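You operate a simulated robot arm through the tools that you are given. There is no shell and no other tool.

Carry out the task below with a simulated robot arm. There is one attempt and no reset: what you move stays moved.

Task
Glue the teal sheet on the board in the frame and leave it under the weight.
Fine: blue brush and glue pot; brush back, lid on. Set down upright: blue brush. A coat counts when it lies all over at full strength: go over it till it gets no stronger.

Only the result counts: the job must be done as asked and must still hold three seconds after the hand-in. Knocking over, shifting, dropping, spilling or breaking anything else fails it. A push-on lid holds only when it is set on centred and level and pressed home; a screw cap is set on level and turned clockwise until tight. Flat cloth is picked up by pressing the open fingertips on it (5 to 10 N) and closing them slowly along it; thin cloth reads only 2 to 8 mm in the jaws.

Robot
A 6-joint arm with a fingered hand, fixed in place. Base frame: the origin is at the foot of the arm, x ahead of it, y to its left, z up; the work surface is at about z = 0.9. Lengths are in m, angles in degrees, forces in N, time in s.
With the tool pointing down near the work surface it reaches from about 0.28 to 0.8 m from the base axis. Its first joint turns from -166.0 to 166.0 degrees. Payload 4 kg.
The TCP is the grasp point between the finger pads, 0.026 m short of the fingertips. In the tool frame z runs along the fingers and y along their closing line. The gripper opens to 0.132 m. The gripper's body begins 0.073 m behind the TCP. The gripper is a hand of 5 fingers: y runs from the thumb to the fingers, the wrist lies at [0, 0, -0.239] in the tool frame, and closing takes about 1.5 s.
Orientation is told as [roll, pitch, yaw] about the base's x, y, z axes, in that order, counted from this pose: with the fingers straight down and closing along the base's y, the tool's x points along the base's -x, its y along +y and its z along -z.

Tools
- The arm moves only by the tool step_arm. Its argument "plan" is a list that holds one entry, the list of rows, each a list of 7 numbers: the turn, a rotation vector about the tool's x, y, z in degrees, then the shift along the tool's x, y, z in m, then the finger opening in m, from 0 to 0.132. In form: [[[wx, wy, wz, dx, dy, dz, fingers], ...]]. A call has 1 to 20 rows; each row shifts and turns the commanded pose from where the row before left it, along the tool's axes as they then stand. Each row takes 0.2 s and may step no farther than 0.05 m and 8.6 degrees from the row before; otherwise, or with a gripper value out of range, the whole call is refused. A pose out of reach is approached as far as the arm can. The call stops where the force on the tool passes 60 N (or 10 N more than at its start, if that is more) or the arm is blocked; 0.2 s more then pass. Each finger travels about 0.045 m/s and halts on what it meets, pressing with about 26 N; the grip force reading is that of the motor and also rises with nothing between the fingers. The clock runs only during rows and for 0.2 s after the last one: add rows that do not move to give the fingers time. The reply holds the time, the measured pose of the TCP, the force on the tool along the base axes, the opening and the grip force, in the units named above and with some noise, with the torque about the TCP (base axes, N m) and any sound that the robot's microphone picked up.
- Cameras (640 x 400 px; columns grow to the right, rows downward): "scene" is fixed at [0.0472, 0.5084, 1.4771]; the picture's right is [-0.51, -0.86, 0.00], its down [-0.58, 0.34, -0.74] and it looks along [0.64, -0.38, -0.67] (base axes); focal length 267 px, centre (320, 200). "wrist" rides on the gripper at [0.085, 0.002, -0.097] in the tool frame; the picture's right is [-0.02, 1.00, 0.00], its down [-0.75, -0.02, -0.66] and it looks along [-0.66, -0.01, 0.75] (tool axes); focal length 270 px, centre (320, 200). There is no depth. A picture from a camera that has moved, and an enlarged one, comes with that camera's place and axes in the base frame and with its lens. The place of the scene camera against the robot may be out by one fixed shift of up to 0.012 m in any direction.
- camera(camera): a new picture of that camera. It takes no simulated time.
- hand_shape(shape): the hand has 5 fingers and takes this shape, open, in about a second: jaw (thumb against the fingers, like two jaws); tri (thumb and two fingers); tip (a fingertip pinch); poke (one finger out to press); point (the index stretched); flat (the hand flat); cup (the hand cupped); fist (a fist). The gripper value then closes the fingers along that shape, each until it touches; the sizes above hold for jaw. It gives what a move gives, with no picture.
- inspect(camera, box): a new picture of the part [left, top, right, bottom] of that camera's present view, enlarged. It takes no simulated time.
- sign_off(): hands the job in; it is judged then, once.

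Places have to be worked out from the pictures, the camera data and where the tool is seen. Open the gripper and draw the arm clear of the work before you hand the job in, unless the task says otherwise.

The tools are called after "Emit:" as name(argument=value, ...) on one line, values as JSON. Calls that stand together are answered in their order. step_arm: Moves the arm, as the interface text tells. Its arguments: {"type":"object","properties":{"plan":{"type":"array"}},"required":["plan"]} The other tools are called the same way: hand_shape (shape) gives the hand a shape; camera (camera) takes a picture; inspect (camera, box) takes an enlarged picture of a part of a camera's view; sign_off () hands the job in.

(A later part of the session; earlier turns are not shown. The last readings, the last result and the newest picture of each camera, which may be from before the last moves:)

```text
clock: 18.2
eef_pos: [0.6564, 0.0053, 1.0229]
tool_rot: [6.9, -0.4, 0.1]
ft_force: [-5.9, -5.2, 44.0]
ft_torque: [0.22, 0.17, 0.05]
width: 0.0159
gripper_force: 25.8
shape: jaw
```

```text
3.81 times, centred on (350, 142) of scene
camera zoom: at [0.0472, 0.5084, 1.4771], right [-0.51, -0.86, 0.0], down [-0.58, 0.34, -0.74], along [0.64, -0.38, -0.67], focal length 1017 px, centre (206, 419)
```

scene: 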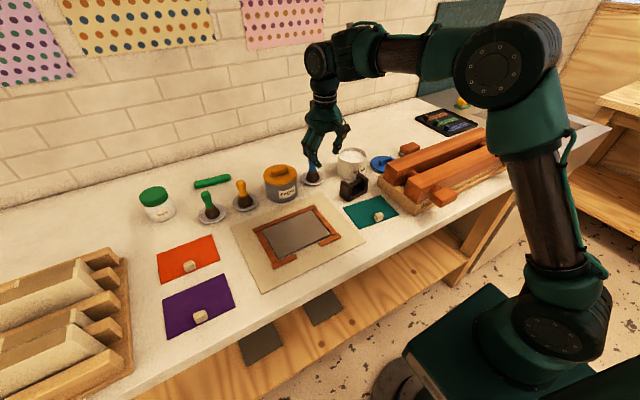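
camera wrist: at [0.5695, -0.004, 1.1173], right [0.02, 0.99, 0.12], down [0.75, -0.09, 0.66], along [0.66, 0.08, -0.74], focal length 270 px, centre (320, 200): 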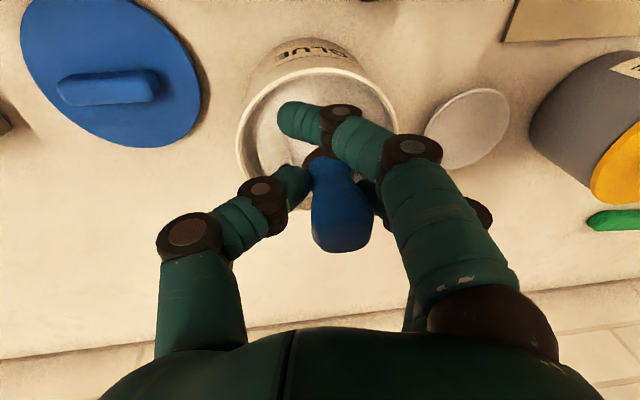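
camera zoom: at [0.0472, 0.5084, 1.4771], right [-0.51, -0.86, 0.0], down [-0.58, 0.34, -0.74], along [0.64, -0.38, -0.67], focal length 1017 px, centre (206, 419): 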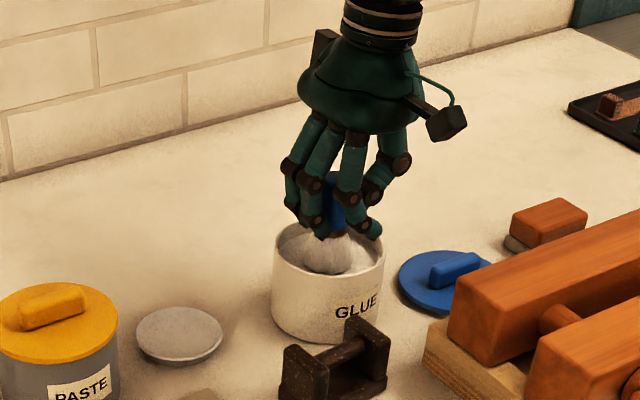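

The bristles have turned white with glue and met resistance (44 N), so the glue counts as a firm surface there; I back off straight up at once.

Emit:
step_arm(plan=[[[0, 0, 0, 0, 0.0004, -0.003, 0.0], [0, 0, 0, 0, 0.0005, -0.004, 0.0], [0, 0, 0, 0, 0, 0, 0.0]]])

Emit:
inspect(camera="wrist", box=[220, 60, 420, 260])

```text
clock: 19.0
eef_pos: [0.6545, 0.0042, 1.024]
tool_rot: [7.0, 0.2, 0.0]
ft_force: [0.2, -0.3, -1.2]
ft_torque: [-0.02, -0.01, 0.02]
width: 0.0145
gripper_force: 25.3
shape: jaw
```

```text
2.00 times, centred on (320, 160) of wrist
camera zoom: at [0.5701, -0.0034, 1.1202], right [0.02, 0.99, 0.12], down [0.76, -0.09, 0.65], along [0.66, 0.08, -0.75], focal length 541 px, centre (320, 280)
```

zoom: 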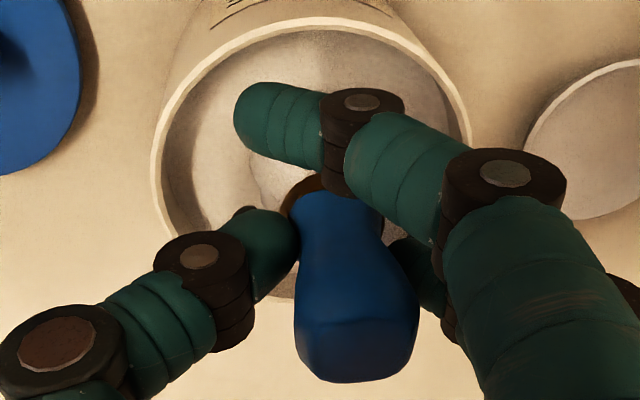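

Contact is gone and the brush is loaded. I lift it out and carry it back to a spot right of the board where the wrist camera can see the frame unobstructed.

Emit:
step_arm(plan=[[[0, 0, 0, 0, 0.0027, -0.0223, 0.0], [0, 0, 0, 0, 0.0027, -0.0223, 0.0], [0, 0, 0, 0.0292, 0.0248, -0.002, 0.0], [0, 0, 0, 0.0292, 0.0248, -0.002, 0.0], [0, 0, 0, 0.0292, 0.0248, -0.002, 0.0], [0, 0, 0, 0.0292, 0.0248, -0.002, 0.0], [0, 0, 0, 0.0292, 0.0248, -0.002, 0.0], [0, 0, 0, 0.0292, 0.0248, -0.002, 0.0], [0, 0, 0, 0, 0, 0, 0.0]]])

Emit:
camera(camera="wrist")

Emit:
camera(camera="scene")

```text
clock: 21.0
eef_pos: [0.4801, 0.1511, 1.1012]
tool_rot: [6.9, 0.0, 0.0]
ft_force: [0.1, -0.3, -0.6]
ft_torque: [0.03, 0.0, -0.02]
width: 0.0143
gripper_force: 26.5
shape: jaw
```

```text
taken
camera wrist: at [0.3943, 0.1428, 1.1974], right [0.02, 0.99, 0.12], down [0.75, -0.09, 0.65], along [0.66, 0.08, -0.75], focal length 270 px, centre (320, 200)
```

wrist: 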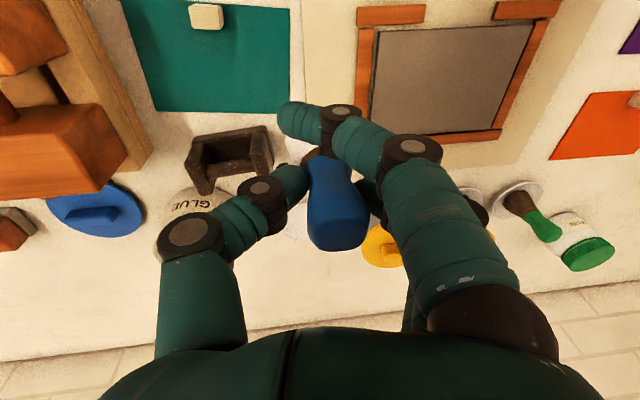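

```text
taken
```

scene: 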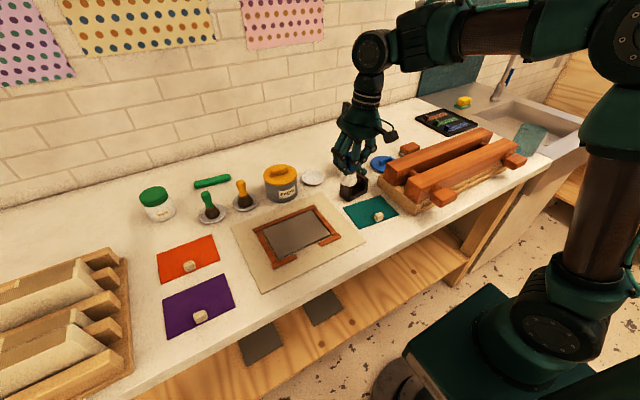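

Emit:
inspect(camera="wrist", box=[340, 0, 580, 160])

Emit:
inspect(camera="wrist", box=[110, 0, 320, 200])

Emit:
inspect(camera="scene", box=[220, 180, 380, 300])

```text
2.50 times, centred on (460, 80) of wrist
camera zoom: at [0.3943, 0.1428, 1.1974], right [0.02, 0.99, 0.12], down [0.75, -0.09, 0.65], along [0.66, 0.08, -0.75], focal length 676 px, centre (-30, 500)
```

zoom: 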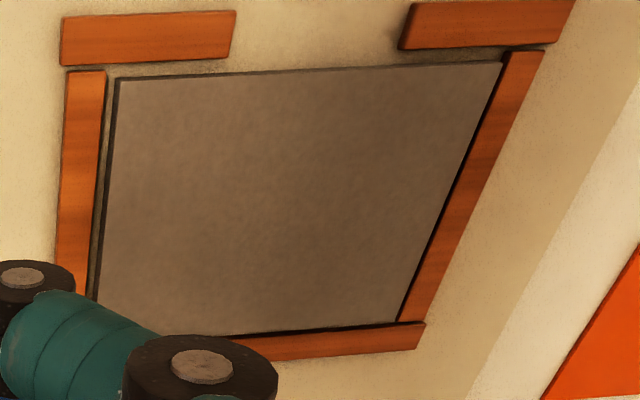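

```text
2.00 times, centred on (215, 100) of wrist
camera zoom: at [0.3943, 0.1428, 1.1974], right [0.02, 0.99, 0.12], down [0.75, -0.09, 0.65], along [0.66, 0.08, -0.75], focal length 541 px, centre (530, 400)
```

zoom: 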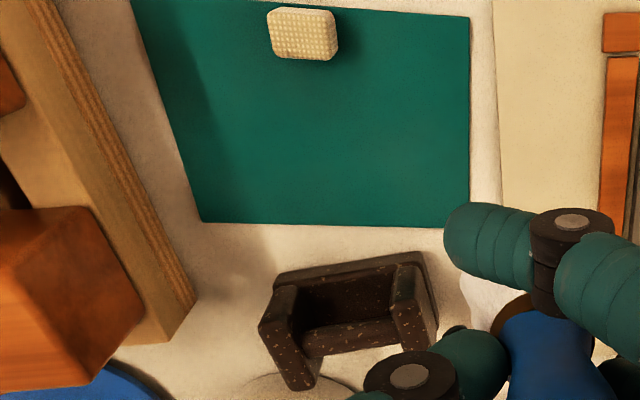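

```text
3.33 times, centred on (300, 240) of scene
camera zoom: at [0.0472, 0.5084, 1.4771], right [-0.51, -0.86, 0.0], down [-0.58, 0.34, -0.74], along [0.64, -0.38, -0.67], focal length 890 px, centre (387, 67)
```

zoom: 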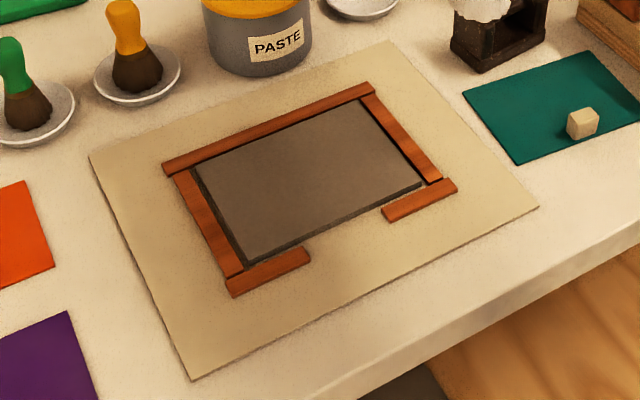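

The board's top works out at z≈0.91, spanning about x 0.445–0.556, y 0.235–0.393; the sheet is about 0.142×0.098 m, so it fits inside. I bring the brush above the board's near right corner region and pause at z≈1.02.

Emit:
step_arm(plan=[[[0, 0, 0, 0.0033, 0.0231, 0.023, 0.0], [0, 0, 0, 0.0033, 0.0231, 0.023, 0.0], [0, 0, 0, 0.0033, 0.0231, 0.023, 0.0], [0, 0, 0, 0.0033, 0.0231, 0.023, 0.0], [0, 0, 0, 0, 0, 0, 0.0]]])

Emit:
camera(camera="wrist")

Emit:
inspect(camera="scene", box=[220, 150, 380, 280])

```text
clock: 22.2
eef_pos: [0.4677, 0.2547, 1.0223]
tool_rot: [7.0, 0.0, -0.1]
ft_force: [0.9, 0.2, -0.2]
ft_torque: [0.0, -0.02, 0.03]
width: 0.0142
gripper_force: 26.1
shape: jaw
```

```text
taken
camera wrist: at [0.3822, 0.2456, 1.1174], right [0.02, 0.99, 0.12], down [0.75, -0.1, 0.65], along [0.66, 0.08, -0.75], focal length 270 px, centre (320, 200)
```

wrist: 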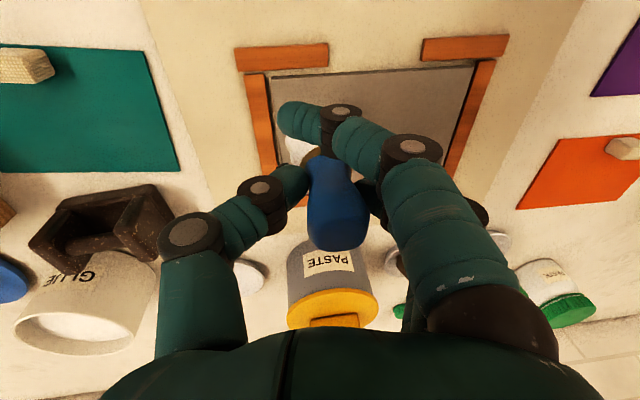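

```text
3.08 times, centred on (300, 215) of scene
camera zoom: at [0.0472, 0.5084, 1.4771], right [-0.51, -0.86, 0.0], down [-0.58, 0.34, -0.74], along [0.64, -0.38, -0.67], focal length 822 px, centre (382, 154)
```

zoom: 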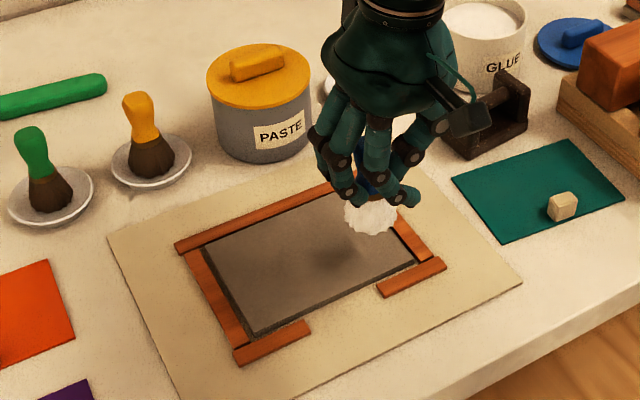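

Emit:
inspect(camera="wrist", box=[230, 60, 410, 220])

Emit:
inspect(camera="scene", box=[280, 170, 350, 230])

```text
2.50 times, centred on (320, 140) of wrist
camera zoom: at [0.3822, 0.2456, 1.1174], right [0.02, 0.99, 0.12], down [0.75, -0.1, 0.65], along [0.66, 0.08, -0.75], focal length 676 px, centre (320, 350)
```

zoom: 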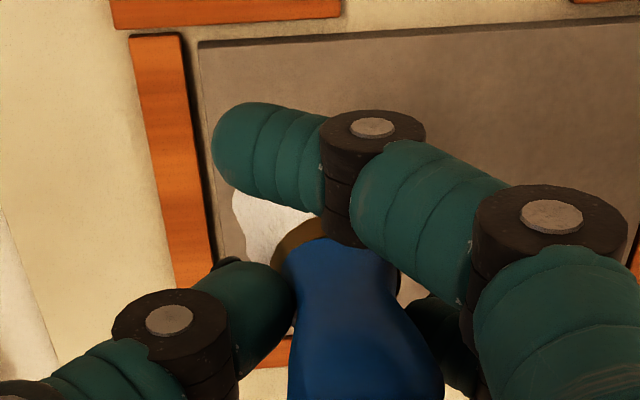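

```text
6.67 times, centred on (315, 200) of scene
camera zoom: at [0.0472, 0.5084, 1.4771], right [-0.51, -0.86, 0.0], down [-0.58, 0.34, -0.74], along [0.64, -0.38, -0.67], focal length 1780 px, centre (353, 200)
```

zoom: 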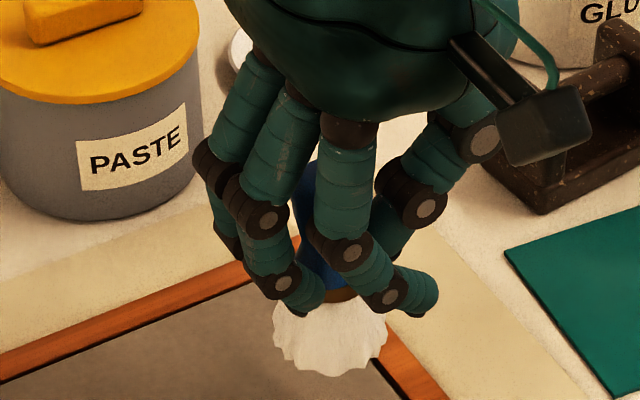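

The brush hangs nearly upright with its foot about 5 mm to +y of the TCP. I lower to just above the board (expected contact near TCP z≈0.976) and feel for contact.

Emit:
step_arm(plan=[[[0, 0, 0, 0, -0.0024, 0.0198, 0.0], [0, 0, 0, 0, -0.0024, 0.0198, 0.0], [0, 0, 0, 0, 0, 0, 0.0]]])

Emit:
step_arm(plan=[[[0, 0, 0, 0, -0.0003, 0.002, 0.0], [0, 0, 0, 0, 0, 0, 0.0]]])

Emit:
inspect(camera="scene", box=[250, 180, 350, 260])

```text
clock: 23.0
eef_pos: [0.4685, 0.2532, 0.9801]
tool_rot: [6.9, 0.0, 0.0]
ft_force: [0.2, -1.1, -0.6]
ft_torque: [-0.03, 0.03, -0.04]
width: 0.0141
gripper_force: 25.6
shape: jaw
```

```text
clock: 23.6
eef_pos: [0.468, 0.2543, 0.9787]
tool_rot: [6.8, 0.0, 0.0]
ft_force: [-0.1, 0.4, -0.8]
ft_torque: [0.04, -0.01, 0.02]
width: 0.0143
gripper_force: 26.5
shape: jaw
```

```text
5.00 times, centred on (300, 220) of scene
camera zoom: at [0.0472, 0.5084, 1.4771], right [-0.51, -0.86, 0.0], down [-0.58, 0.34, -0.74], along [0.64, -0.38, -0.67], focal length 1335 px, centre (420, 100)
```

zoom: 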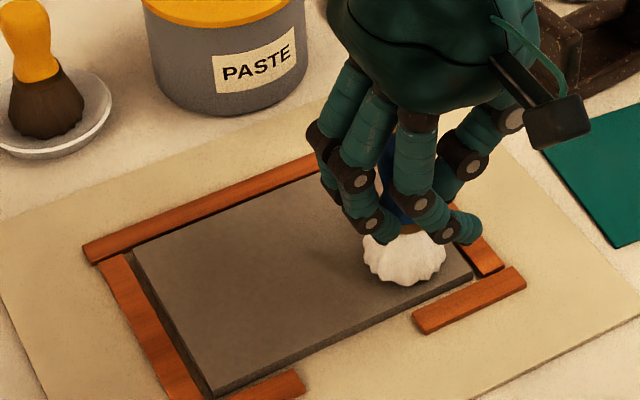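

Almost touching; I go down 1.5 mm at a time.

Emit:
step_arm(plan=[[[0, 0, 0, 0, -0.0002, 0.0015, 0.0], [0, 0, 0, 0, 0, 0, 0.0]]])

Emit:
step_arm(plan=[[[0, 0, 0, 0, -0.0002, 0.0015, 0.0], [0, 0, 0, 0, 0, 0, 0.0]]])

Emit:
inspect(camera="scene", box=[250, 180, 350, 260])

```text
clock: 24.2
eef_pos: [0.4674, 0.2539, 0.9772]
tool_rot: [6.9, 0.0, 0.0]
ft_force: [0.3, 0.5, -0.3]
ft_torque: [-0.01, 0.04, 0.0]
width: 0.0141
gripper_force: 26.1
shape: jaw
```

```text
clock: 24.8
eef_pos: [0.4664, 0.2535, 0.9756]
tool_rot: [6.9, 0.0, 0.0]
ft_force: [-0.6, -0.2, -0.3]
ft_torque: [0.0, 0.0, -0.01]
width: 0.0142
gripper_force: 25.6
shape: jaw
```

```text
5.00 times, centred on (300, 220) of scene
camera zoom: at [0.0472, 0.5084, 1.4771], right [-0.51, -0.86, 0.0], down [-0.58, 0.34, -0.74], along [0.64, -0.38, -0.67], focal length 1335 px, centre (420, 100)
```

zoom: 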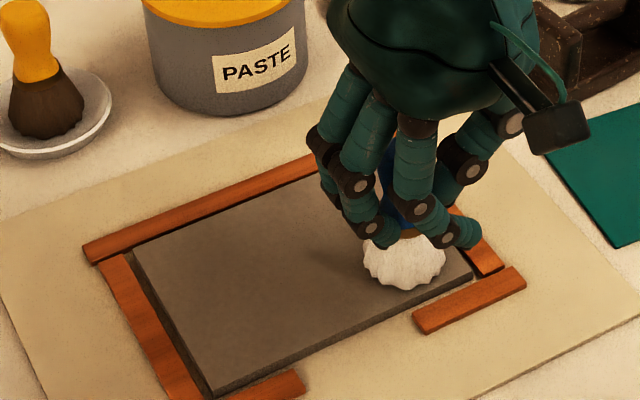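

Emit:
step_arm(plan=[[[0, 0, 0, 0, -0.0002, 0.0015, 0.0], [0, 0, 0, 0, 0, 0, 0.0]]])

Emit:
step_arm(plan=[[[0, 0, 0, 0, -0.0002, 0.0015, 0.0], [0, 0, 0, 0, 0, 0, 0.0]]])

Emit:
inspect(camera="scene", box=[250, 180, 350, 260])

```text
clock: 25.4
eef_pos: [0.4674, 0.2544, 0.9756]
tool_rot: [6.9, 0.0, -0.1]
ft_force: [0.4, -0.7, 11.0]
ft_torque: [-0.1, 0.03, 0.01]
width: 0.0142
gripper_force: 25.5
shape: jaw
```

```text
clock: 26.0
eef_pos: [0.4671, 0.2541, 0.9746]
tool_rot: [7.0, -0.2, 0.0]
ft_force: [-2.8, -5.1, 36.0]
ft_torque: [0.12, 0.1, 0.0]
width: 0.0151
gripper_force: 26.2
shape: jaw
```

```text
5.00 times, centred on (300, 220) of scene
camera zoom: at [0.0472, 0.5084, 1.4771], right [-0.51, -0.86, 0.0], down [-0.58, 0.34, -0.74], along [0.64, -0.38, -0.67], focal length 1335 px, centre (420, 100)
```

zoom: 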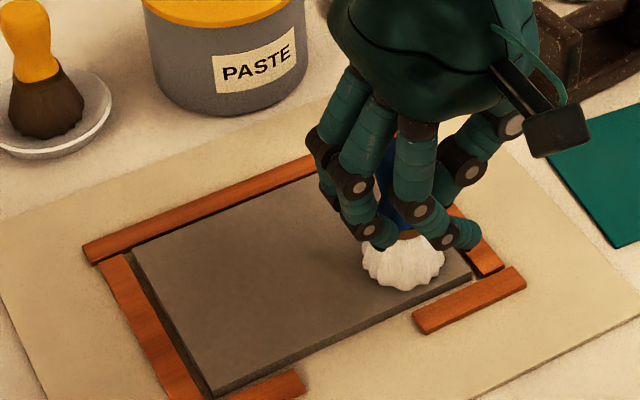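

Contact: about 16 N per mm. I ease off to a light touch of about 8 N and check.

Emit:
step_arm(plan=[[[0, 0, 0, 0, 0.0002, -0.0016, 0.0], [0, 0, 0, 0, 0, 0, 0.0]]])

```text
clock: 26.6
eef_pos: [0.4672, 0.2529, 0.9751]
tool_rot: [6.9, 0.0, 0.0]
ft_force: [3.2, -2.1, 20.6]
ft_torque: [0.12, -0.13, -0.04]
width: 0.0155
gripper_force: 25.8
shape: jaw
```

Emit:
step_arm(plan=[[[0, 0, 0, 0, 0.0001, -0.0008, 0.0], [0, 0, 0, 0, 0.01, 0.00122, 0.0], [0, 0, 0, 0, 0.01, 0.00122, 0.0], [0, 0, 0, 0, 0.01, 0.00122, 0.0]]])

Emit:
inspect(camera="scene", box=[250, 180, 350, 260])

Emit:
camera(camera="wrist")

```text
clock: 27.6
eef_pos: [0.4675, 0.2844, 0.9759]
tool_rot: [6.9, 0.0, 0.1]
ft_force: [0.9, -1.1, -0.4]
ft_torque: [-0.02, 0.01, 0.01]
width: 0.0142
gripper_force: 26.1
shape: jaw
```

```text
5.00 times, centred on (300, 220) of scene
camera zoom: at [0.0472, 0.5084, 1.4771], right [-0.51, -0.86, 0.0], down [-0.58, 0.34, -0.74], along [0.64, -0.38, -0.67], focal length 1335 px, centre (420, 100)
```

zoom: 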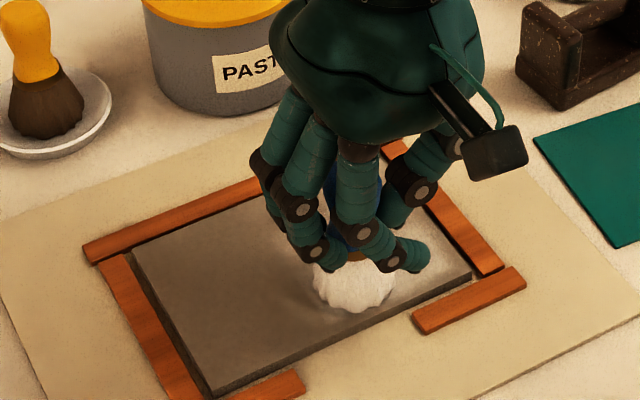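

```text
taken
camera wrist: at [0.3824, 0.2759, 1.0713], right [0.02, 0.99, 0.12], down [0.75, -0.09, 0.65], along [0.66, 0.08, -0.75], focal length 270 px, centre (320, 200)
```

wrist: 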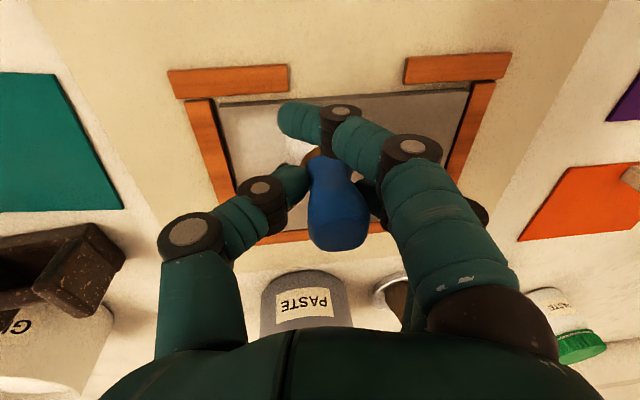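

Glue is going on (a pale patch at the near right). I zoom in to see the strip's width.

Emit:
inspect(camera="wrist", box=[180, 60, 340, 180])

Emit:
inspect(camera="scene", box=[290, 205, 350, 245])

```text
3.33 times, centred on (260, 120) of wrist
camera zoom: at [0.3824, 0.2759, 1.0713], right [0.02, 0.99, 0.12], down [0.75, -0.09, 0.65], along [0.66, 0.08, -0.75], focal length 901 px, centre (520, 467)
```

zoom: 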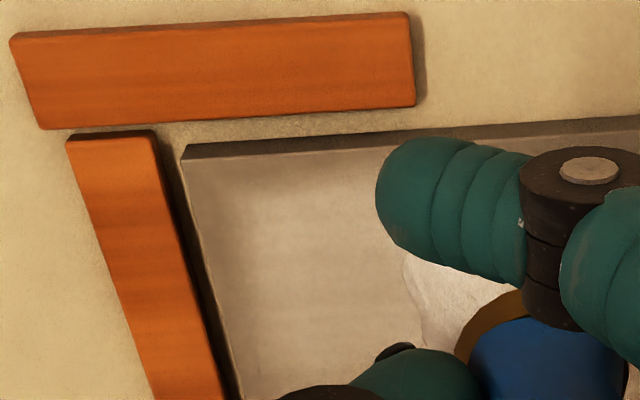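

```text
10.00 times, centred on (320, 225) of scene
camera zoom: at [0.0472, 0.5084, 1.4771], right [-0.51, -0.86, 0.0], down [-0.58, 0.34, -0.74], along [0.64, -0.38, -0.67], focal length 2670 px, centre (320, -50)
```

zoom: 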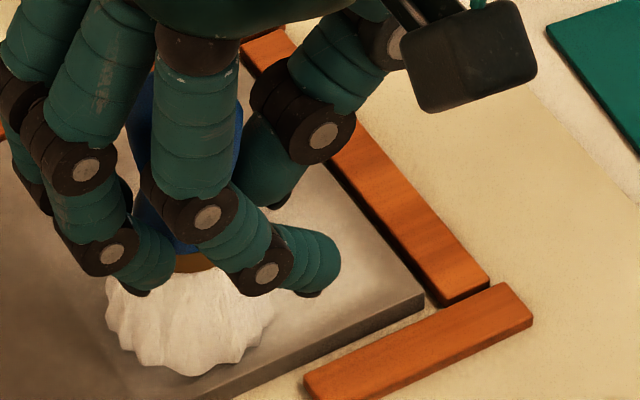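

The strip reaches only to about 7 mm from the edges, so brush centres should run to about 12 mm from the board edges. I press 0.7 mm more and continue the stroke along +y.

Emit:
step_arm(plan=[[[0, 0, 0, 0, -0.0001, 0.0007, 0.0], [0, 0, 0, 0, 0.01, 0.0012, 0.0], [0, 0, 0, 0, 0.01, 0.0012, 0.0], [0, 0, 0, 0, 0.01, 0.0012, 0.0]]])

Emit:
step_arm(plan=[[[0, 0, 0, 0, 0.01, 0.0012, 0.0], [0, 0, 0, 0, 0.01, 0.0012, 0.0], [0, 0, 0, 0, 0.01, 0.0012, 0.0], [0, 0, 0, 0, 0.01, 0.0012, 0.0], [0, 0, 0, 0, 0.01, 0.0012, 0.0], [0, 0, 0, 0, 0.01, 0.0012, 0.0]]])

Emit:
inspect(camera="scene", box=[250, 180, 350, 280])

Emit:
camera(camera="wrist")

```text
clock: 28.6
eef_pos: [0.4692, 0.3144, 0.9756]
tool_rot: [7.0, -0.1, 0.0]
ft_force: [0.3, -4.3, 8.3]
ft_torque: [-0.34, -0.02, 0.0]
width: 0.0146
gripper_force: 25.6
shape: jaw
```

```text
clock: 30.0
eef_pos: [0.4682, 0.3749, 0.9757]
tool_rot: [6.9, 0.0, 0.0]
ft_force: [1.4, -3.9, 10.3]
ft_torque: [-0.35, -0.04, 0.01]
width: 0.0144
gripper_force: 26.2
shape: jaw
```

```text
4.00 times, centred on (300, 230) of scene
camera zoom: at [0.0472, 0.5084, 1.4771], right [-0.51, -0.86, 0.0], down [-0.58, 0.34, -0.74], along [0.64, -0.38, -0.67], focal length 1068 px, centre (400, 80)
```

zoom: 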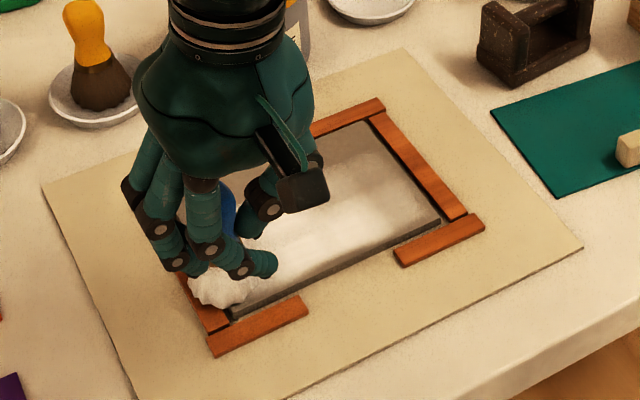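

```text
taken
camera wrist: at [0.3821, 0.3665, 1.0707], right [0.02, 0.99, 0.12], down [0.75, -0.09, 0.65], along [0.66, 0.08, -0.75], focal length 270 px, centre (320, 200)
```

wrist: 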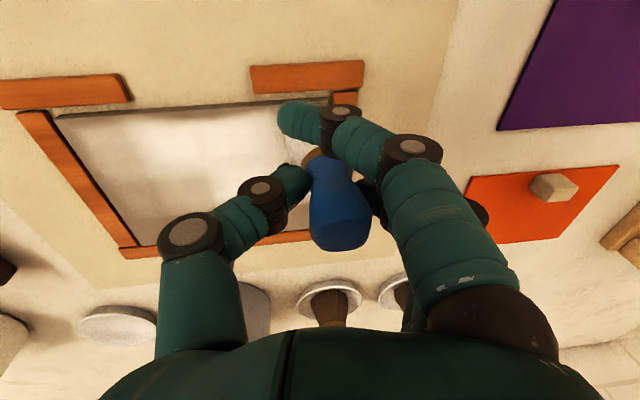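

Emit:
inspect(camera="wrist", box=[20, 80, 340, 260])

```text
2.00 times, centred on (180, 170) of wrist
camera zoom: at [0.3821, 0.3665, 1.0707], right [0.02, 0.99, 0.12], down [0.75, -0.09, 0.65], along [0.66, 0.08, -0.75], focal length 541 px, centre (600, 260)
```

zoom: 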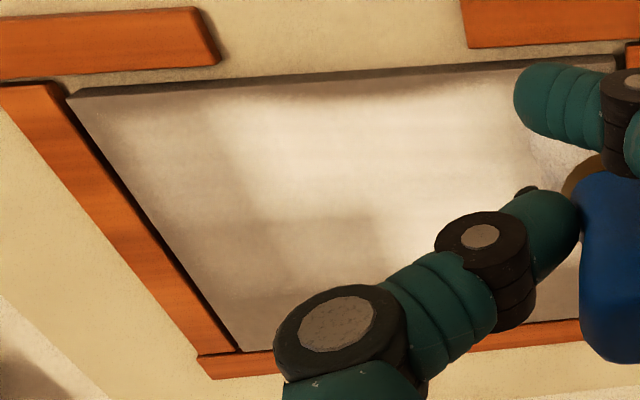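

Where pressed at ~8 N the coat is clearly stronger; the strip is about 44 mm wide, centred ~3.5 mm to +x of the TCP. I now sweep back along the near edge, keeping this pressure.

Emit:
step_arm(plan=[[[0, 0, 0, 0.005, 0, 0, 0.0], [0, 0, 0, 0, -0.01, -0.0012, 0.0], [0, 0, 0, 0, -0.01, -0.0012, 0.0], [0, 0, 0, 0, -0.01, -0.0012, 0.0], [0, 0, 0, 0, -0.01, -0.0012, 0.0], [0, 0, 0, 0, -0.01, -0.0012, 0.0], [0, 0, 0, 0, -0.01, -0.0012, 0.0], [0, 0, 0, 0, -0.01, -0.0012, 0.0]]])

Emit:
step_arm(plan=[[[0, 0, 0, 0, -0.01, -0.0012, 0.0], [0, 0, 0, 0, -0.01, -0.0012, 0.0], [0, 0, 0, 0, -0.01, -0.0012, 0.0], [0, 0, 0, 0, -0.01, -0.0012, 0.0], [0, 0, 0, 0, -0.01, -0.0012, 0.0], [0, 0, 0, 0, -0.0075, -0.0009, 0.0]]])

Emit:
camera(camera="wrist")

Emit:
inspect(camera="scene", box=[250, 180, 350, 280])

```text
clock: 31.8
eef_pos: [0.4622, 0.3043, 0.9753]
tool_rot: [6.9, 0.1, -0.1]
ft_force: [-1.3, 3.9, 9.2]
ft_torque: [0.31, 0.02, 0.01]
width: 0.0137
gripper_force: 26.1
shape: jaw
```

```text
clock: 33.2
eef_pos: [0.4623, 0.2465, 0.9747]
tool_rot: [7.1, -0.1, 0.0]
ft_force: [0.9, 5.6, 13.3]
ft_torque: [0.47, -0.01, -0.02]
width: 0.0138
gripper_force: 26.3
shape: jaw
```

```text
taken
camera wrist: at [0.377, 0.2374, 1.0704], right [0.02, 0.99, 0.12], down [0.75, -0.09, 0.65], along [0.66, 0.08, -0.75], focal length 270 px, centre (320, 200)
```

wrist: 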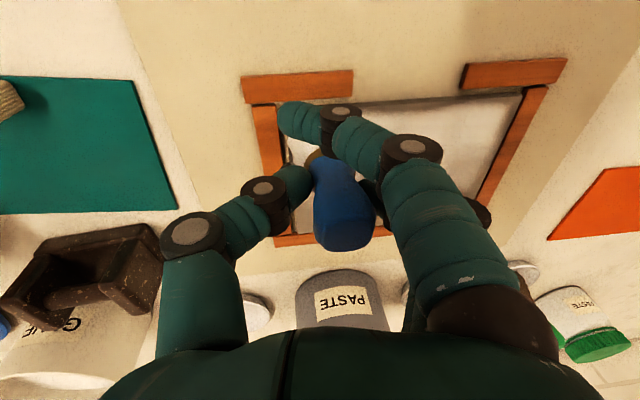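

```text
4.00 times, centred on (300, 230) of scene
camera zoom: at [0.0472, 0.5084, 1.4771], right [-0.51, -0.86, 0.0], down [-0.58, 0.34, -0.74], along [0.64, -0.38, -0.67], focal length 1068 px, centre (400, 80)
```

zoom: 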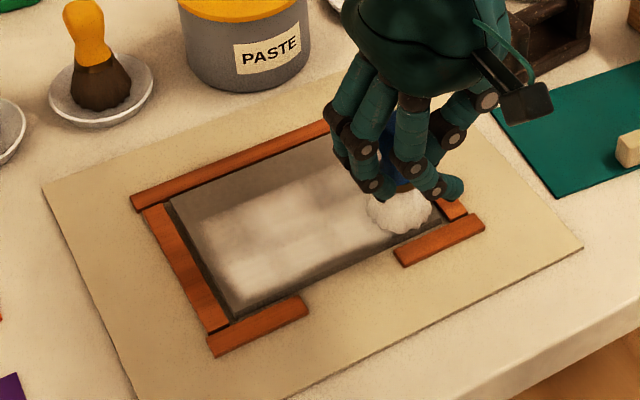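

The coat thins out toward the edges. I continue with the next lane (TCP x≈0.478) going +y, running further out at the left end.

Emit:
step_arm(plan=[[[0, 0, 0, -0.008, 0, 0, 0.0], [0, 0, 0, -0.008, 0, 0, 0.0], [0, 0, 0, 0, 0.01, 0.0012, 0.0], [0, 0, 0, 0, 0.01, 0.0012, 0.0], [0, 0, 0, 0, 0.01, 0.0012, 0.0], [0, 0, 0, 0, 0.01, 0.0012, 0.0], [0, 0, 0, 0, 0.01, 0.0012, 0.0], [0, 0, 0, 0, 0.01, 0.0012, 0.0], [0, 0, 0, 0, 0.01, 0.0012, 0.0]]])

Emit:
step_arm(plan=[[[0, 0, 0, 0, 0.01, 0.0012, 0.0], [0, 0, 0, 0, 0.01, 0.0012, 0.0], [0, 0, 0, 0, 0.01, 0.0012, 0.0], [0, 0, 0, 0, 0.01, 0.0012, 0.0], [0, 0, 0, 0, 0.01, 0.0012, 0.0], [0, 0, 0, 0, 0.01, 0.0012, 0.0], [0, 0, 0, 0, 0.008, 0.001, 0.0]]])

Emit:
inspect(camera="wrist", box=[0, 60, 340, 260])

Emit:
inspect(camera="scene", box=[250, 180, 350, 280])

```text
clock: 35.2
eef_pos: [0.4786, 0.3171, 0.9751]
tool_rot: [7.0, 0.0, 0.0]
ft_force: [0.0, -5.2, 12.7]
ft_torque: [-0.27, -0.03, 0.01]
width: 0.0145
gripper_force: 25.8
shape: jaw
```

```text
clock: 36.8
eef_pos: [0.4779, 0.386, 0.9739]
tool_rot: [6.9, 0.0, 0.0]
ft_force: [1.0, -3.3, 5.6]
ft_torque: [-0.21, -0.04, 0.03]
width: 0.0144
gripper_force: 26.6
shape: jaw
```

```text
1.88 times, centred on (170, 160) of wrist
camera zoom: at [0.3926, 0.377, 1.0707], right [0.02, 0.99, 0.12], down [0.75, -0.09, 0.65], along [0.66, 0.08, -0.75], focal length 509 px, centre (602, 275)
```

zoom: 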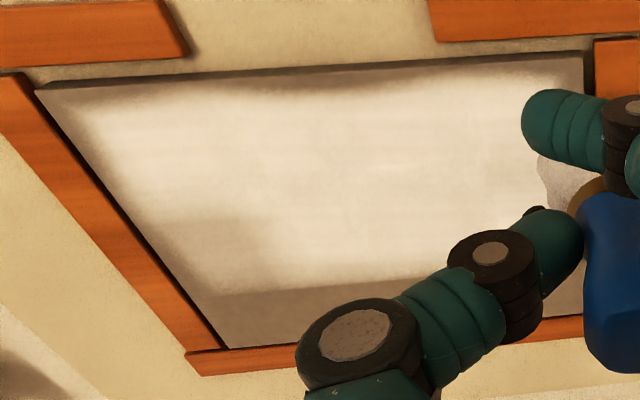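

```text
4.00 times, centred on (300, 230) of scene
camera zoom: at [0.0472, 0.5084, 1.4771], right [-0.51, -0.86, 0.0], down [-0.58, 0.34, -0.74], along [0.64, -0.38, -0.67], focal length 1068 px, centre (400, 80)
```

zoom: 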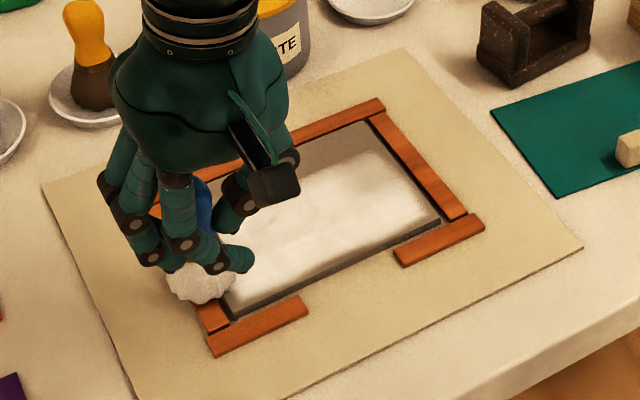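

The coat builds well and the frame strips do not obstruct the brush. I continue with the next lanes: x≈0.494 going −y, then x≈0.510 going +y.

Emit:
step_arm(plan=[[[0, 0, 0, -0.008, 0, 0, 0.0], [0, 0, 0, -0.008, 0, 0, 0.0], [0, 0, 0, 0, -0.01, -0.0012, 0.0], [0, 0, 0, 0, -0.01, -0.0012, 0.0], [0, 0, 0, 0, -0.01, -0.0012, 0.0], [0, 0, 0, 0, -0.01, -0.0012, 0.0], [0, 0, 0, 0, -0.01, -0.0012, 0.0], [0, 0, 0, 0, -0.01, -0.0012, 0.0], [0, 0, 0, 0, -0.01, -0.0012, 0.0]]])

Emit:
step_arm(plan=[[[0, 0, 0, 0, -0.01, -0.0012, 0.0], [0, 0, 0, 0, -0.01, -0.0012, 0.0], [0, 0, 0, 0, -0.01, -0.0012, 0.0], [0, 0, 0, 0, -0.01, -0.0012, 0.0], [0, 0, 0, 0, -0.01, -0.0012, 0.0], [0, 0, 0, 0, -0.01, -0.0012, 0.0], [0, 0, 0, 0, -0.01, -0.0012, 0.0], [0, 0, 0, 0, -0.005, -0.0006, 0.0]]])

Emit:
inspect(camera="scene", box=[250, 180, 350, 280])

Emit:
camera(camera="wrist")

```text
clock: 38.8
eef_pos: [0.4953, 0.3153, 0.9755]
tool_rot: [6.9, -0.1, 0.0]
ft_force: [0.1, 2.8, 6.2]
ft_torque: [0.21, 0.0, 0.01]
width: 0.0137
gripper_force: 26.1
shape: jaw
```

```text
clock: 40.6
eef_pos: [0.4943, 0.2389, 0.9755]
tool_rot: [7.0, 0.0, 0.0]
ft_force: [0.0, 5.9, 14.7]
ft_torque: [0.53, 0.0, -0.01]
width: 0.0138
gripper_force: 26.0
shape: jaw
```

```text
4.00 times, centred on (300, 230) of scene
camera zoom: at [0.0472, 0.5084, 1.4771], right [-0.51, -0.86, 0.0], down [-0.58, 0.34, -0.74], along [0.64, -0.38, -0.67], focal length 1068 px, centre (400, 80)
```

zoom: 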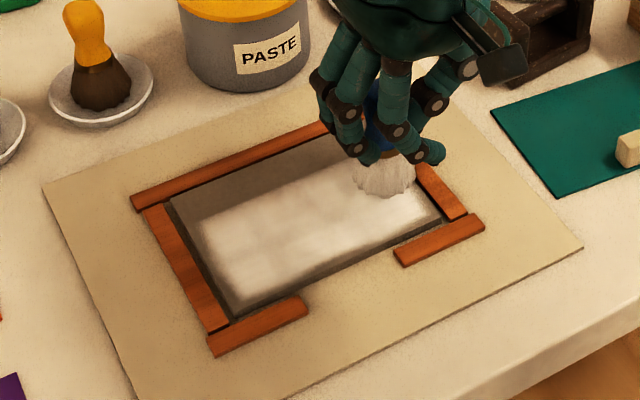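

```text
taken
camera wrist: at [0.4089, 0.2305, 1.0703], right [0.02, 0.99, 0.12], down [0.75, -0.09, 0.65], along [0.66, 0.08, -0.75], focal length 270 px, centre (320, 200)
```

wrist: 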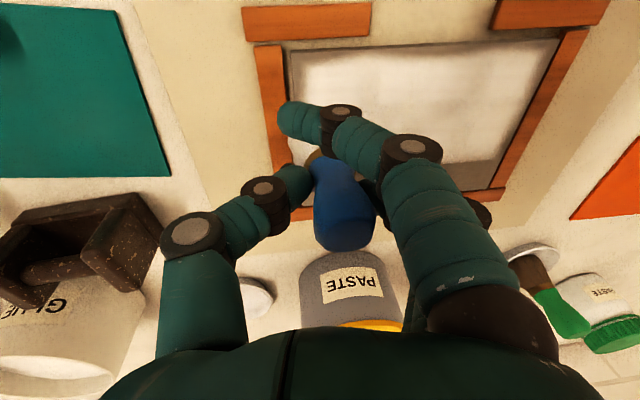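

Emit:
inspect(camera="wrist", box=[400, 20, 600, 210])

Emit:
inspect(camera="scene", box=[285, 205, 325, 265])

```text
2.11 times, centred on (500, 115) of wrist
camera zoom: at [0.4089, 0.2305, 1.0703], right [0.02, 0.99, 0.12], down [0.75, -0.09, 0.65], along [0.66, 0.08, -0.75], focal length 569 px, centre (-59, 379)
```

zoom: 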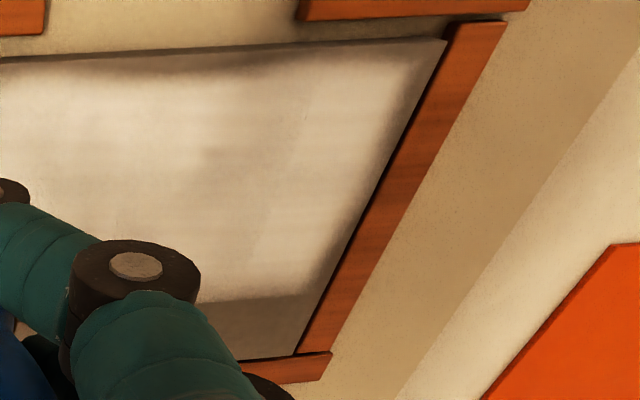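

```text
6.67 times, centred on (305, 235) of scene
camera zoom: at [0.0472, 0.5084, 1.4771], right [-0.51, -0.86, 0.0], down [-0.58, 0.34, -0.74], along [0.64, -0.38, -0.67], focal length 1780 px, centre (420, -33)
```

zoom: 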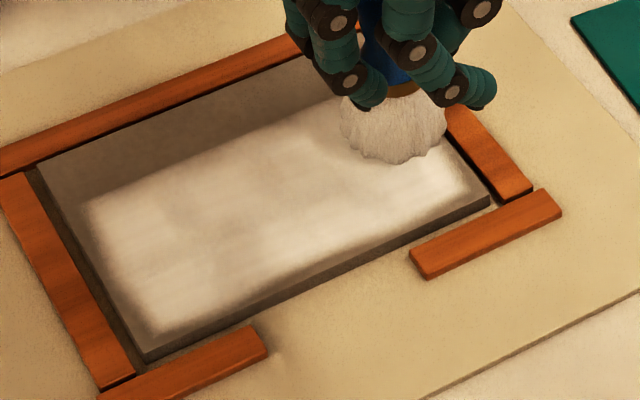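

The brush's white is fading a bit (load going down). I do the next lane at x≈0.510 going +y, then look at strength before re-dipping.

Emit:
step_arm(plan=[[[0, 0, 0, -0.008, 0, 0, 0.0], [0, 0, 0, -0.008, 0, 0, 0.0], [0, 0, 0, 0, 0.01, 0.0012, 0.0], [0, 0, 0, 0, 0.01, 0.0012, 0.0], [0, 0, 0, 0, 0.01, 0.0012, 0.0], [0, 0, 0, 0, 0.01, 0.0012, 0.0], [0, 0, 0, 0, 0.01, 0.0012, 0.0], [0, 0, 0, 0, 0.01, 0.0012, 0.0], [0, 0, 0, 0, 0.01, 0.0012, 0.0]]])

Emit:
step_arm(plan=[[[0, 0, 0, 0, 0.01, 0.0012, 0.0], [0, 0, 0, 0, 0.01, 0.0012, 0.0], [0, 0, 0, 0, 0.01, 0.0012, 0.0], [0, 0, 0, 0, 0.01, 0.0012, 0.0], [0, 0, 0, 0, 0.01, 0.0012, 0.0], [0, 0, 0, 0, 0.01, 0.0012, 0.0], [0, 0, 0, 0, 0.01, 0.0012, 0.0], [0, 0, 0, 0, 0.003, 0.0004, 0.0]]])

Emit:
inspect(camera="scene", box=[250, 180, 350, 280])

Emit:
inspect(camera="wrist", box=[0, 0, 340, 240])

```text
clock: 42.6
eef_pos: [0.5113, 0.3094, 0.974]
tool_rot: [7.0, 0.0, 0.0]
ft_force: [-0.4, -5.1, 11.9]
ft_torque: [-0.22, 0.0, 0.01]
width: 0.0151
gripper_force: 26.9
shape: jaw
```

```text
clock: 44.4
eef_pos: [0.5093, 0.3844, 0.9757]
tool_rot: [7.0, -0.1, -0.1]
ft_force: [0.4, -2.8, 6.3]
ft_torque: [-0.17, 0.0, 0.05]
width: 0.0149
gripper_force: 26.7
shape: jaw
```

```text
4.00 times, centred on (300, 230) of scene
camera zoom: at [0.0472, 0.5084, 1.4771], right [-0.51, -0.86, 0.0], down [-0.58, 0.34, -0.74], along [0.64, -0.38, -0.67], focal length 1068 px, centre (400, 80)
```

zoom: 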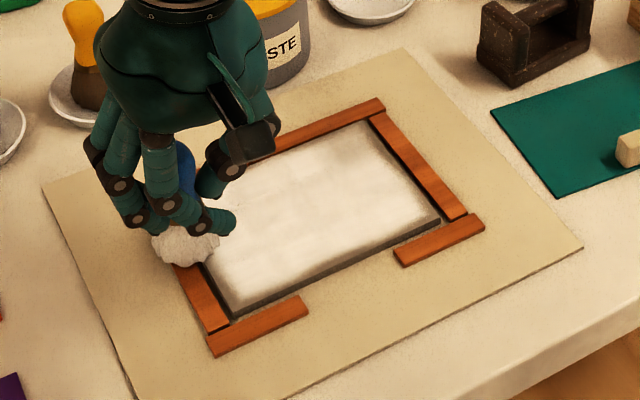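

```text
1.67 times, centred on (170, 120) of wrist
camera zoom: at [0.4248, 0.3747, 1.0707], right [0.02, 0.99, 0.12], down [0.75, -0.09, 0.65], along [0.66, 0.08, -0.75], focal length 450 px, centre (570, 333)
```

zoom: 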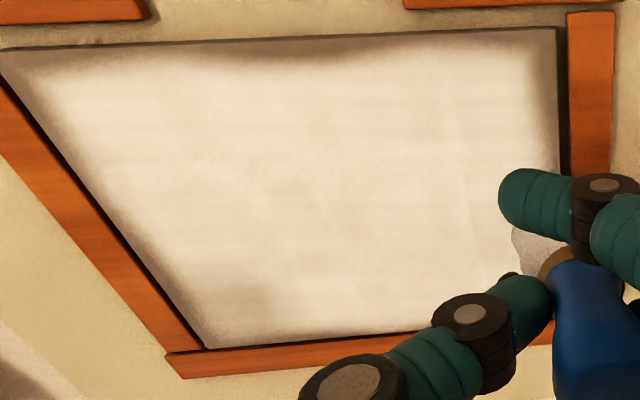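

Coverage is good in the middle; the margins and the far lane still lack glue. I do the far lane (x≈0.533) going −y now.

Emit:
step_arm(plan=[[[0, 0, 0, -0.008, 0, 0, 0.0], [0, 0, 0, -0.008, 0, 0, 0.0], [0, 0, 0, -0.008, 0, 0, 0.0], [0, 0, 0, 0, -0.01, -0.0012, 0.0], [0, 0, 0, 0, -0.01, -0.0012, 0.0], [0, 0, 0, 0, -0.01, -0.0012, 0.0], [0, 0, 0, 0, -0.01, -0.0012, 0.0], [0, 0, 0, 0, -0.01, -0.0012, 0.0], [0, 0, 0, 0, -0.01, -0.0012, 0.0], [0, 0, 0, 0, -0.01, -0.0012, 0.0]]])

Emit:
step_arm(plan=[[[0, 0, 0, 0, -0.01, -0.0012, 0.0], [0, 0, 0, 0, -0.01, -0.0012, 0.0], [0, 0, 0, 0, -0.01, -0.0012, 0.0], [0, 0, 0, 0, -0.01, -0.0012, 0.0], [0, 0, 0, 0, -0.01, -0.0012, 0.0], [0, 0, 0, 0, -0.01, -0.0012, 0.0], [0, 0, 0, 0, -0.01, -0.0012, 0.0], [0, 0, 0, 0, -0.005, -0.0006, 0.0]]])

Emit:
inspect(camera="scene", box=[250, 180, 350, 280])

Emit:
inspect(camera="wrist", box=[240, 0, 620, 220])

```text
clock: 46.6
eef_pos: [0.534, 0.3125, 0.9757]
tool_rot: [6.9, -0.1, -0.1]
ft_force: [0.2, 5.2, 11.3]
ft_torque: [0.48, 0.01, 0.0]
width: 0.014
gripper_force: 25.8
shape: jaw
```

```text
clock: 48.4
eef_pos: [0.5346, 0.2372, 0.9746]
tool_rot: [7.0, 0.0, 0.1]
ft_force: [0.2, 2.1, 6.6]
ft_torque: [0.23, -0.01, 0.06]
width: 0.0143
gripper_force: 26.3
shape: jaw
```

```text
4.00 times, centred on (300, 230) of scene
camera zoom: at [0.0472, 0.5084, 1.4771], right [-0.51, -0.86, 0.0], down [-0.58, 0.34, -0.74], along [0.64, -0.38, -0.67], focal length 1068 px, centre (400, 80)
```

zoom: 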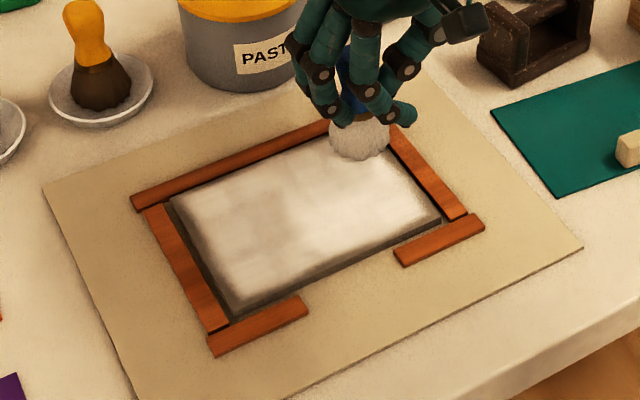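

```text
1.68 times, centred on (430, 110) of wrist
camera zoom: at [0.4492, 0.2284, 1.0705], right [0.02, 0.99, 0.12], down [0.75, -0.1, 0.65], along [0.66, 0.08, -0.75], focal length 455 px, centre (135, 352)
```

zoom: 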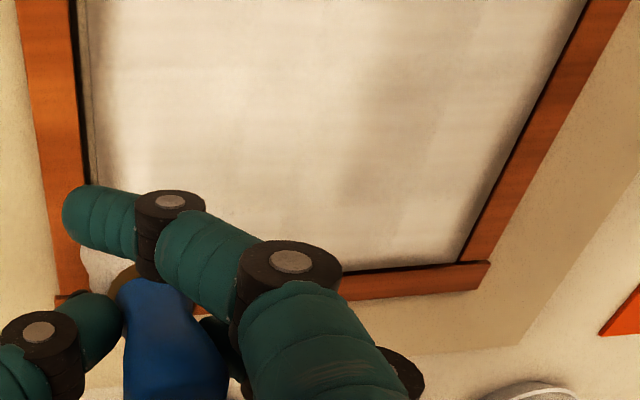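

The load is fading and a few areas are still dim, so I lift and return to the pot for another dip.

Emit:
step_arm(plan=[[[0, 0, 0, 0, 0.0052, -0.0422, 0.0], [0, 0, 0, 0, 0.0052, -0.0422, 0.0], [0, 0, 0, -0.0203, -0.0383, -0.0047, 0.0], [0, 0, 0, -0.0203, -0.0383, -0.0047, 0.0], [0, 0, 0, -0.0203, -0.0383, -0.0047, 0.0], [0, 0, 0, -0.0203, -0.0383, -0.0047, 0.0], [0, 0, 0, -0.0203, -0.0383, -0.0047, 0.0], [0, 0, 0, -0.0203, -0.0383, -0.0047, 0.0], [0, 0, 0, 0, 0, 0, 0.0]]])

Emit:
inspect(camera="scene", box=[250, 120, 410, 280])

```text
clock: 50.4
eef_pos: [0.6565, 0.006, 1.0598]
tool_rot: [6.9, 0.1, 0.1]
ft_force: [-0.5, -0.4, 0.2]
ft_torque: [0.02, 0.02, -0.04]
width: 0.0133
gripper_force: 26.6
shape: jaw
```

```text
2.50 times, centred on (330, 200) of scene
camera zoom: at [0.0472, 0.5084, 1.4771], right [-0.51, -0.86, 0.0], down [-0.58, 0.34, -0.74], along [0.64, -0.38, -0.67], focal length 668 px, centre (295, 200)
```

zoom: 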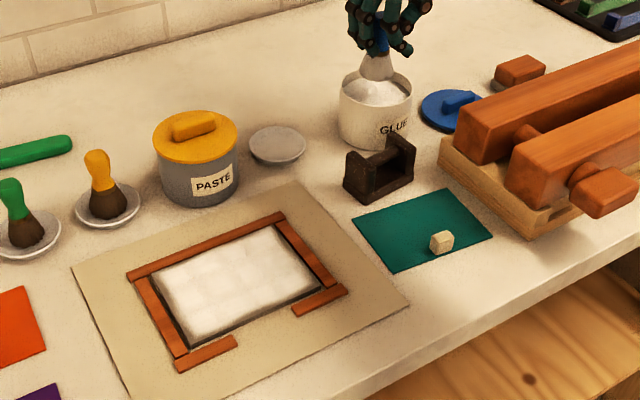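

Emit:
inspect(camera="scene", box=[255, 200, 345, 265])

Emit:
step_arm(plan=[[[0, 0, 0, 0, -0.0021, 0.0168, 0.0], [0, 0, 0, 0, -0.0021, 0.0168, 0.0], [0, 0, 0, 0, 0, 0, 0.0]]])

```text
6.15 times, centred on (300, 232) of scene
camera zoom: at [0.0472, 0.5084, 1.4771], right [-0.51, -0.86, 0.0], down [-0.58, 0.34, -0.74], along [0.64, -0.38, -0.67], focal length 1643 px, centre (443, 0)
```

zoom: 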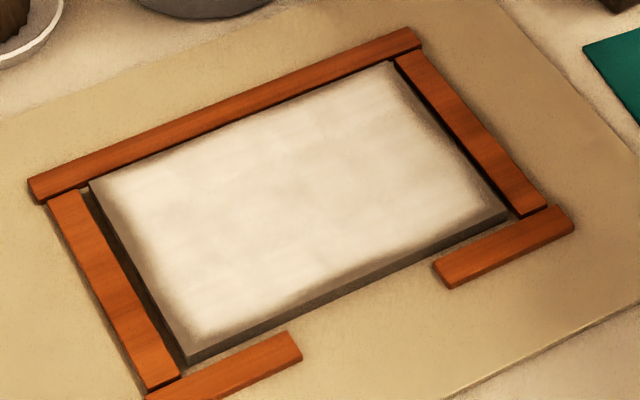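

```text
clock: 51.2
eef_pos: [0.6567, 0.0057, 1.0253]
tool_rot: [6.9, 0.0, 0.0]
ft_force: [0.3, -0.5, 0.0]
ft_torque: [-0.02, 0.01, -0.02]
width: 0.0131
gripper_force: 25.9
shape: jaw
```

The coat now lacks mainly a rim of 5–10 mm along the edges plus some dimmer patches. I touch the glue gently.

Emit:
step_arm(plan=[[[0, 0, 0, 0, -0.0003, 0.002, 0.0], [0, 0, 0, 0, 0, 0, 0.0]]])

Emit:
inspect(camera="scene", box=[310, 100, 390, 190])

```text
clock: 51.8
eef_pos: [0.6566, 0.0044, 1.0239]
tool_rot: [6.9, 0.0, -0.1]
ft_force: [0.7, 0.9, 0.7]
ft_torque: [0.01, -0.02, 0.0]
width: 0.0131
gripper_force: 25.7
shape: jaw
```

```text
4.44 times, centred on (350, 145) of scene
camera zoom: at [0.0472, 0.5084, 1.4771], right [-0.51, -0.86, 0.0], down [-0.58, 0.34, -0.74], along [0.64, -0.38, -0.67], focal length 1187 px, centre (187, 444)
```

zoom: 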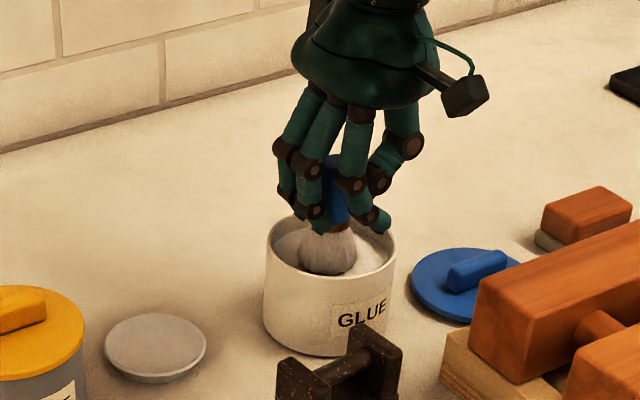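

Emit:
step_arm(plan=[[[0, 0, 0, 0, -0.0002, 0.0015, 0.0], [0, 0, 0, 0, 0, 0, 0.0], [0, 0, 0, 0, 0, 0, 0.0]]])

Emit:
step_arm(plan=[[[0, 0, 0, 0, -0.0001, 0.001, 0.0], [0, 0, 0, 0, 0, 0, 0.0], [0, 0, 0, 0, 0, 0, 0.0]]])

Emit:
inspect(camera="scene", box=[310, 100, 390, 190])

```text
clock: 52.6
eef_pos: [0.6564, 0.0062, 1.0242]
tool_rot: [6.9, -0.1, 0.0]
ft_force: [0.4, 0.0, 13.6]
ft_torque: [-0.01, 0.01, -0.01]
width: 0.013
gripper_force: 25.9
shape: jaw
```

```text
clock: 53.4
eef_pos: [0.6559, 0.0058, 1.0221]
tool_rot: [6.9, -0.1, 0.0]
ft_force: [-1.9, -1.5, 29.6]
ft_torque: [0.3, 0.03, 0.04]
width: 0.014
gripper_force: 26.0
shape: jaw
```

```text
4.44 times, centred on (350, 145) of scene
camera zoom: at [0.0472, 0.5084, 1.4771], right [-0.51, -0.86, 0.0], down [-0.58, 0.34, -0.74], along [0.64, -0.38, -0.67], focal length 1187 px, centre (187, 444)
```

zoom: 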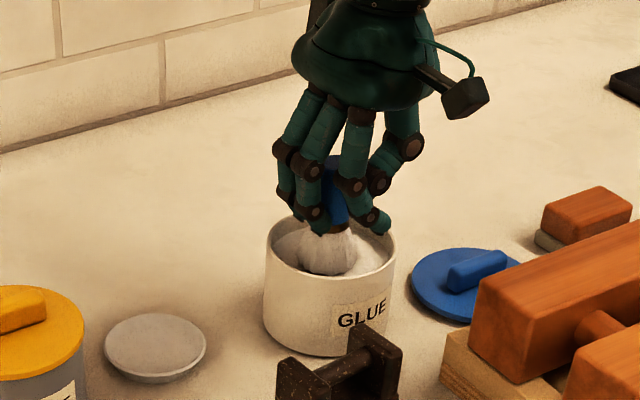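

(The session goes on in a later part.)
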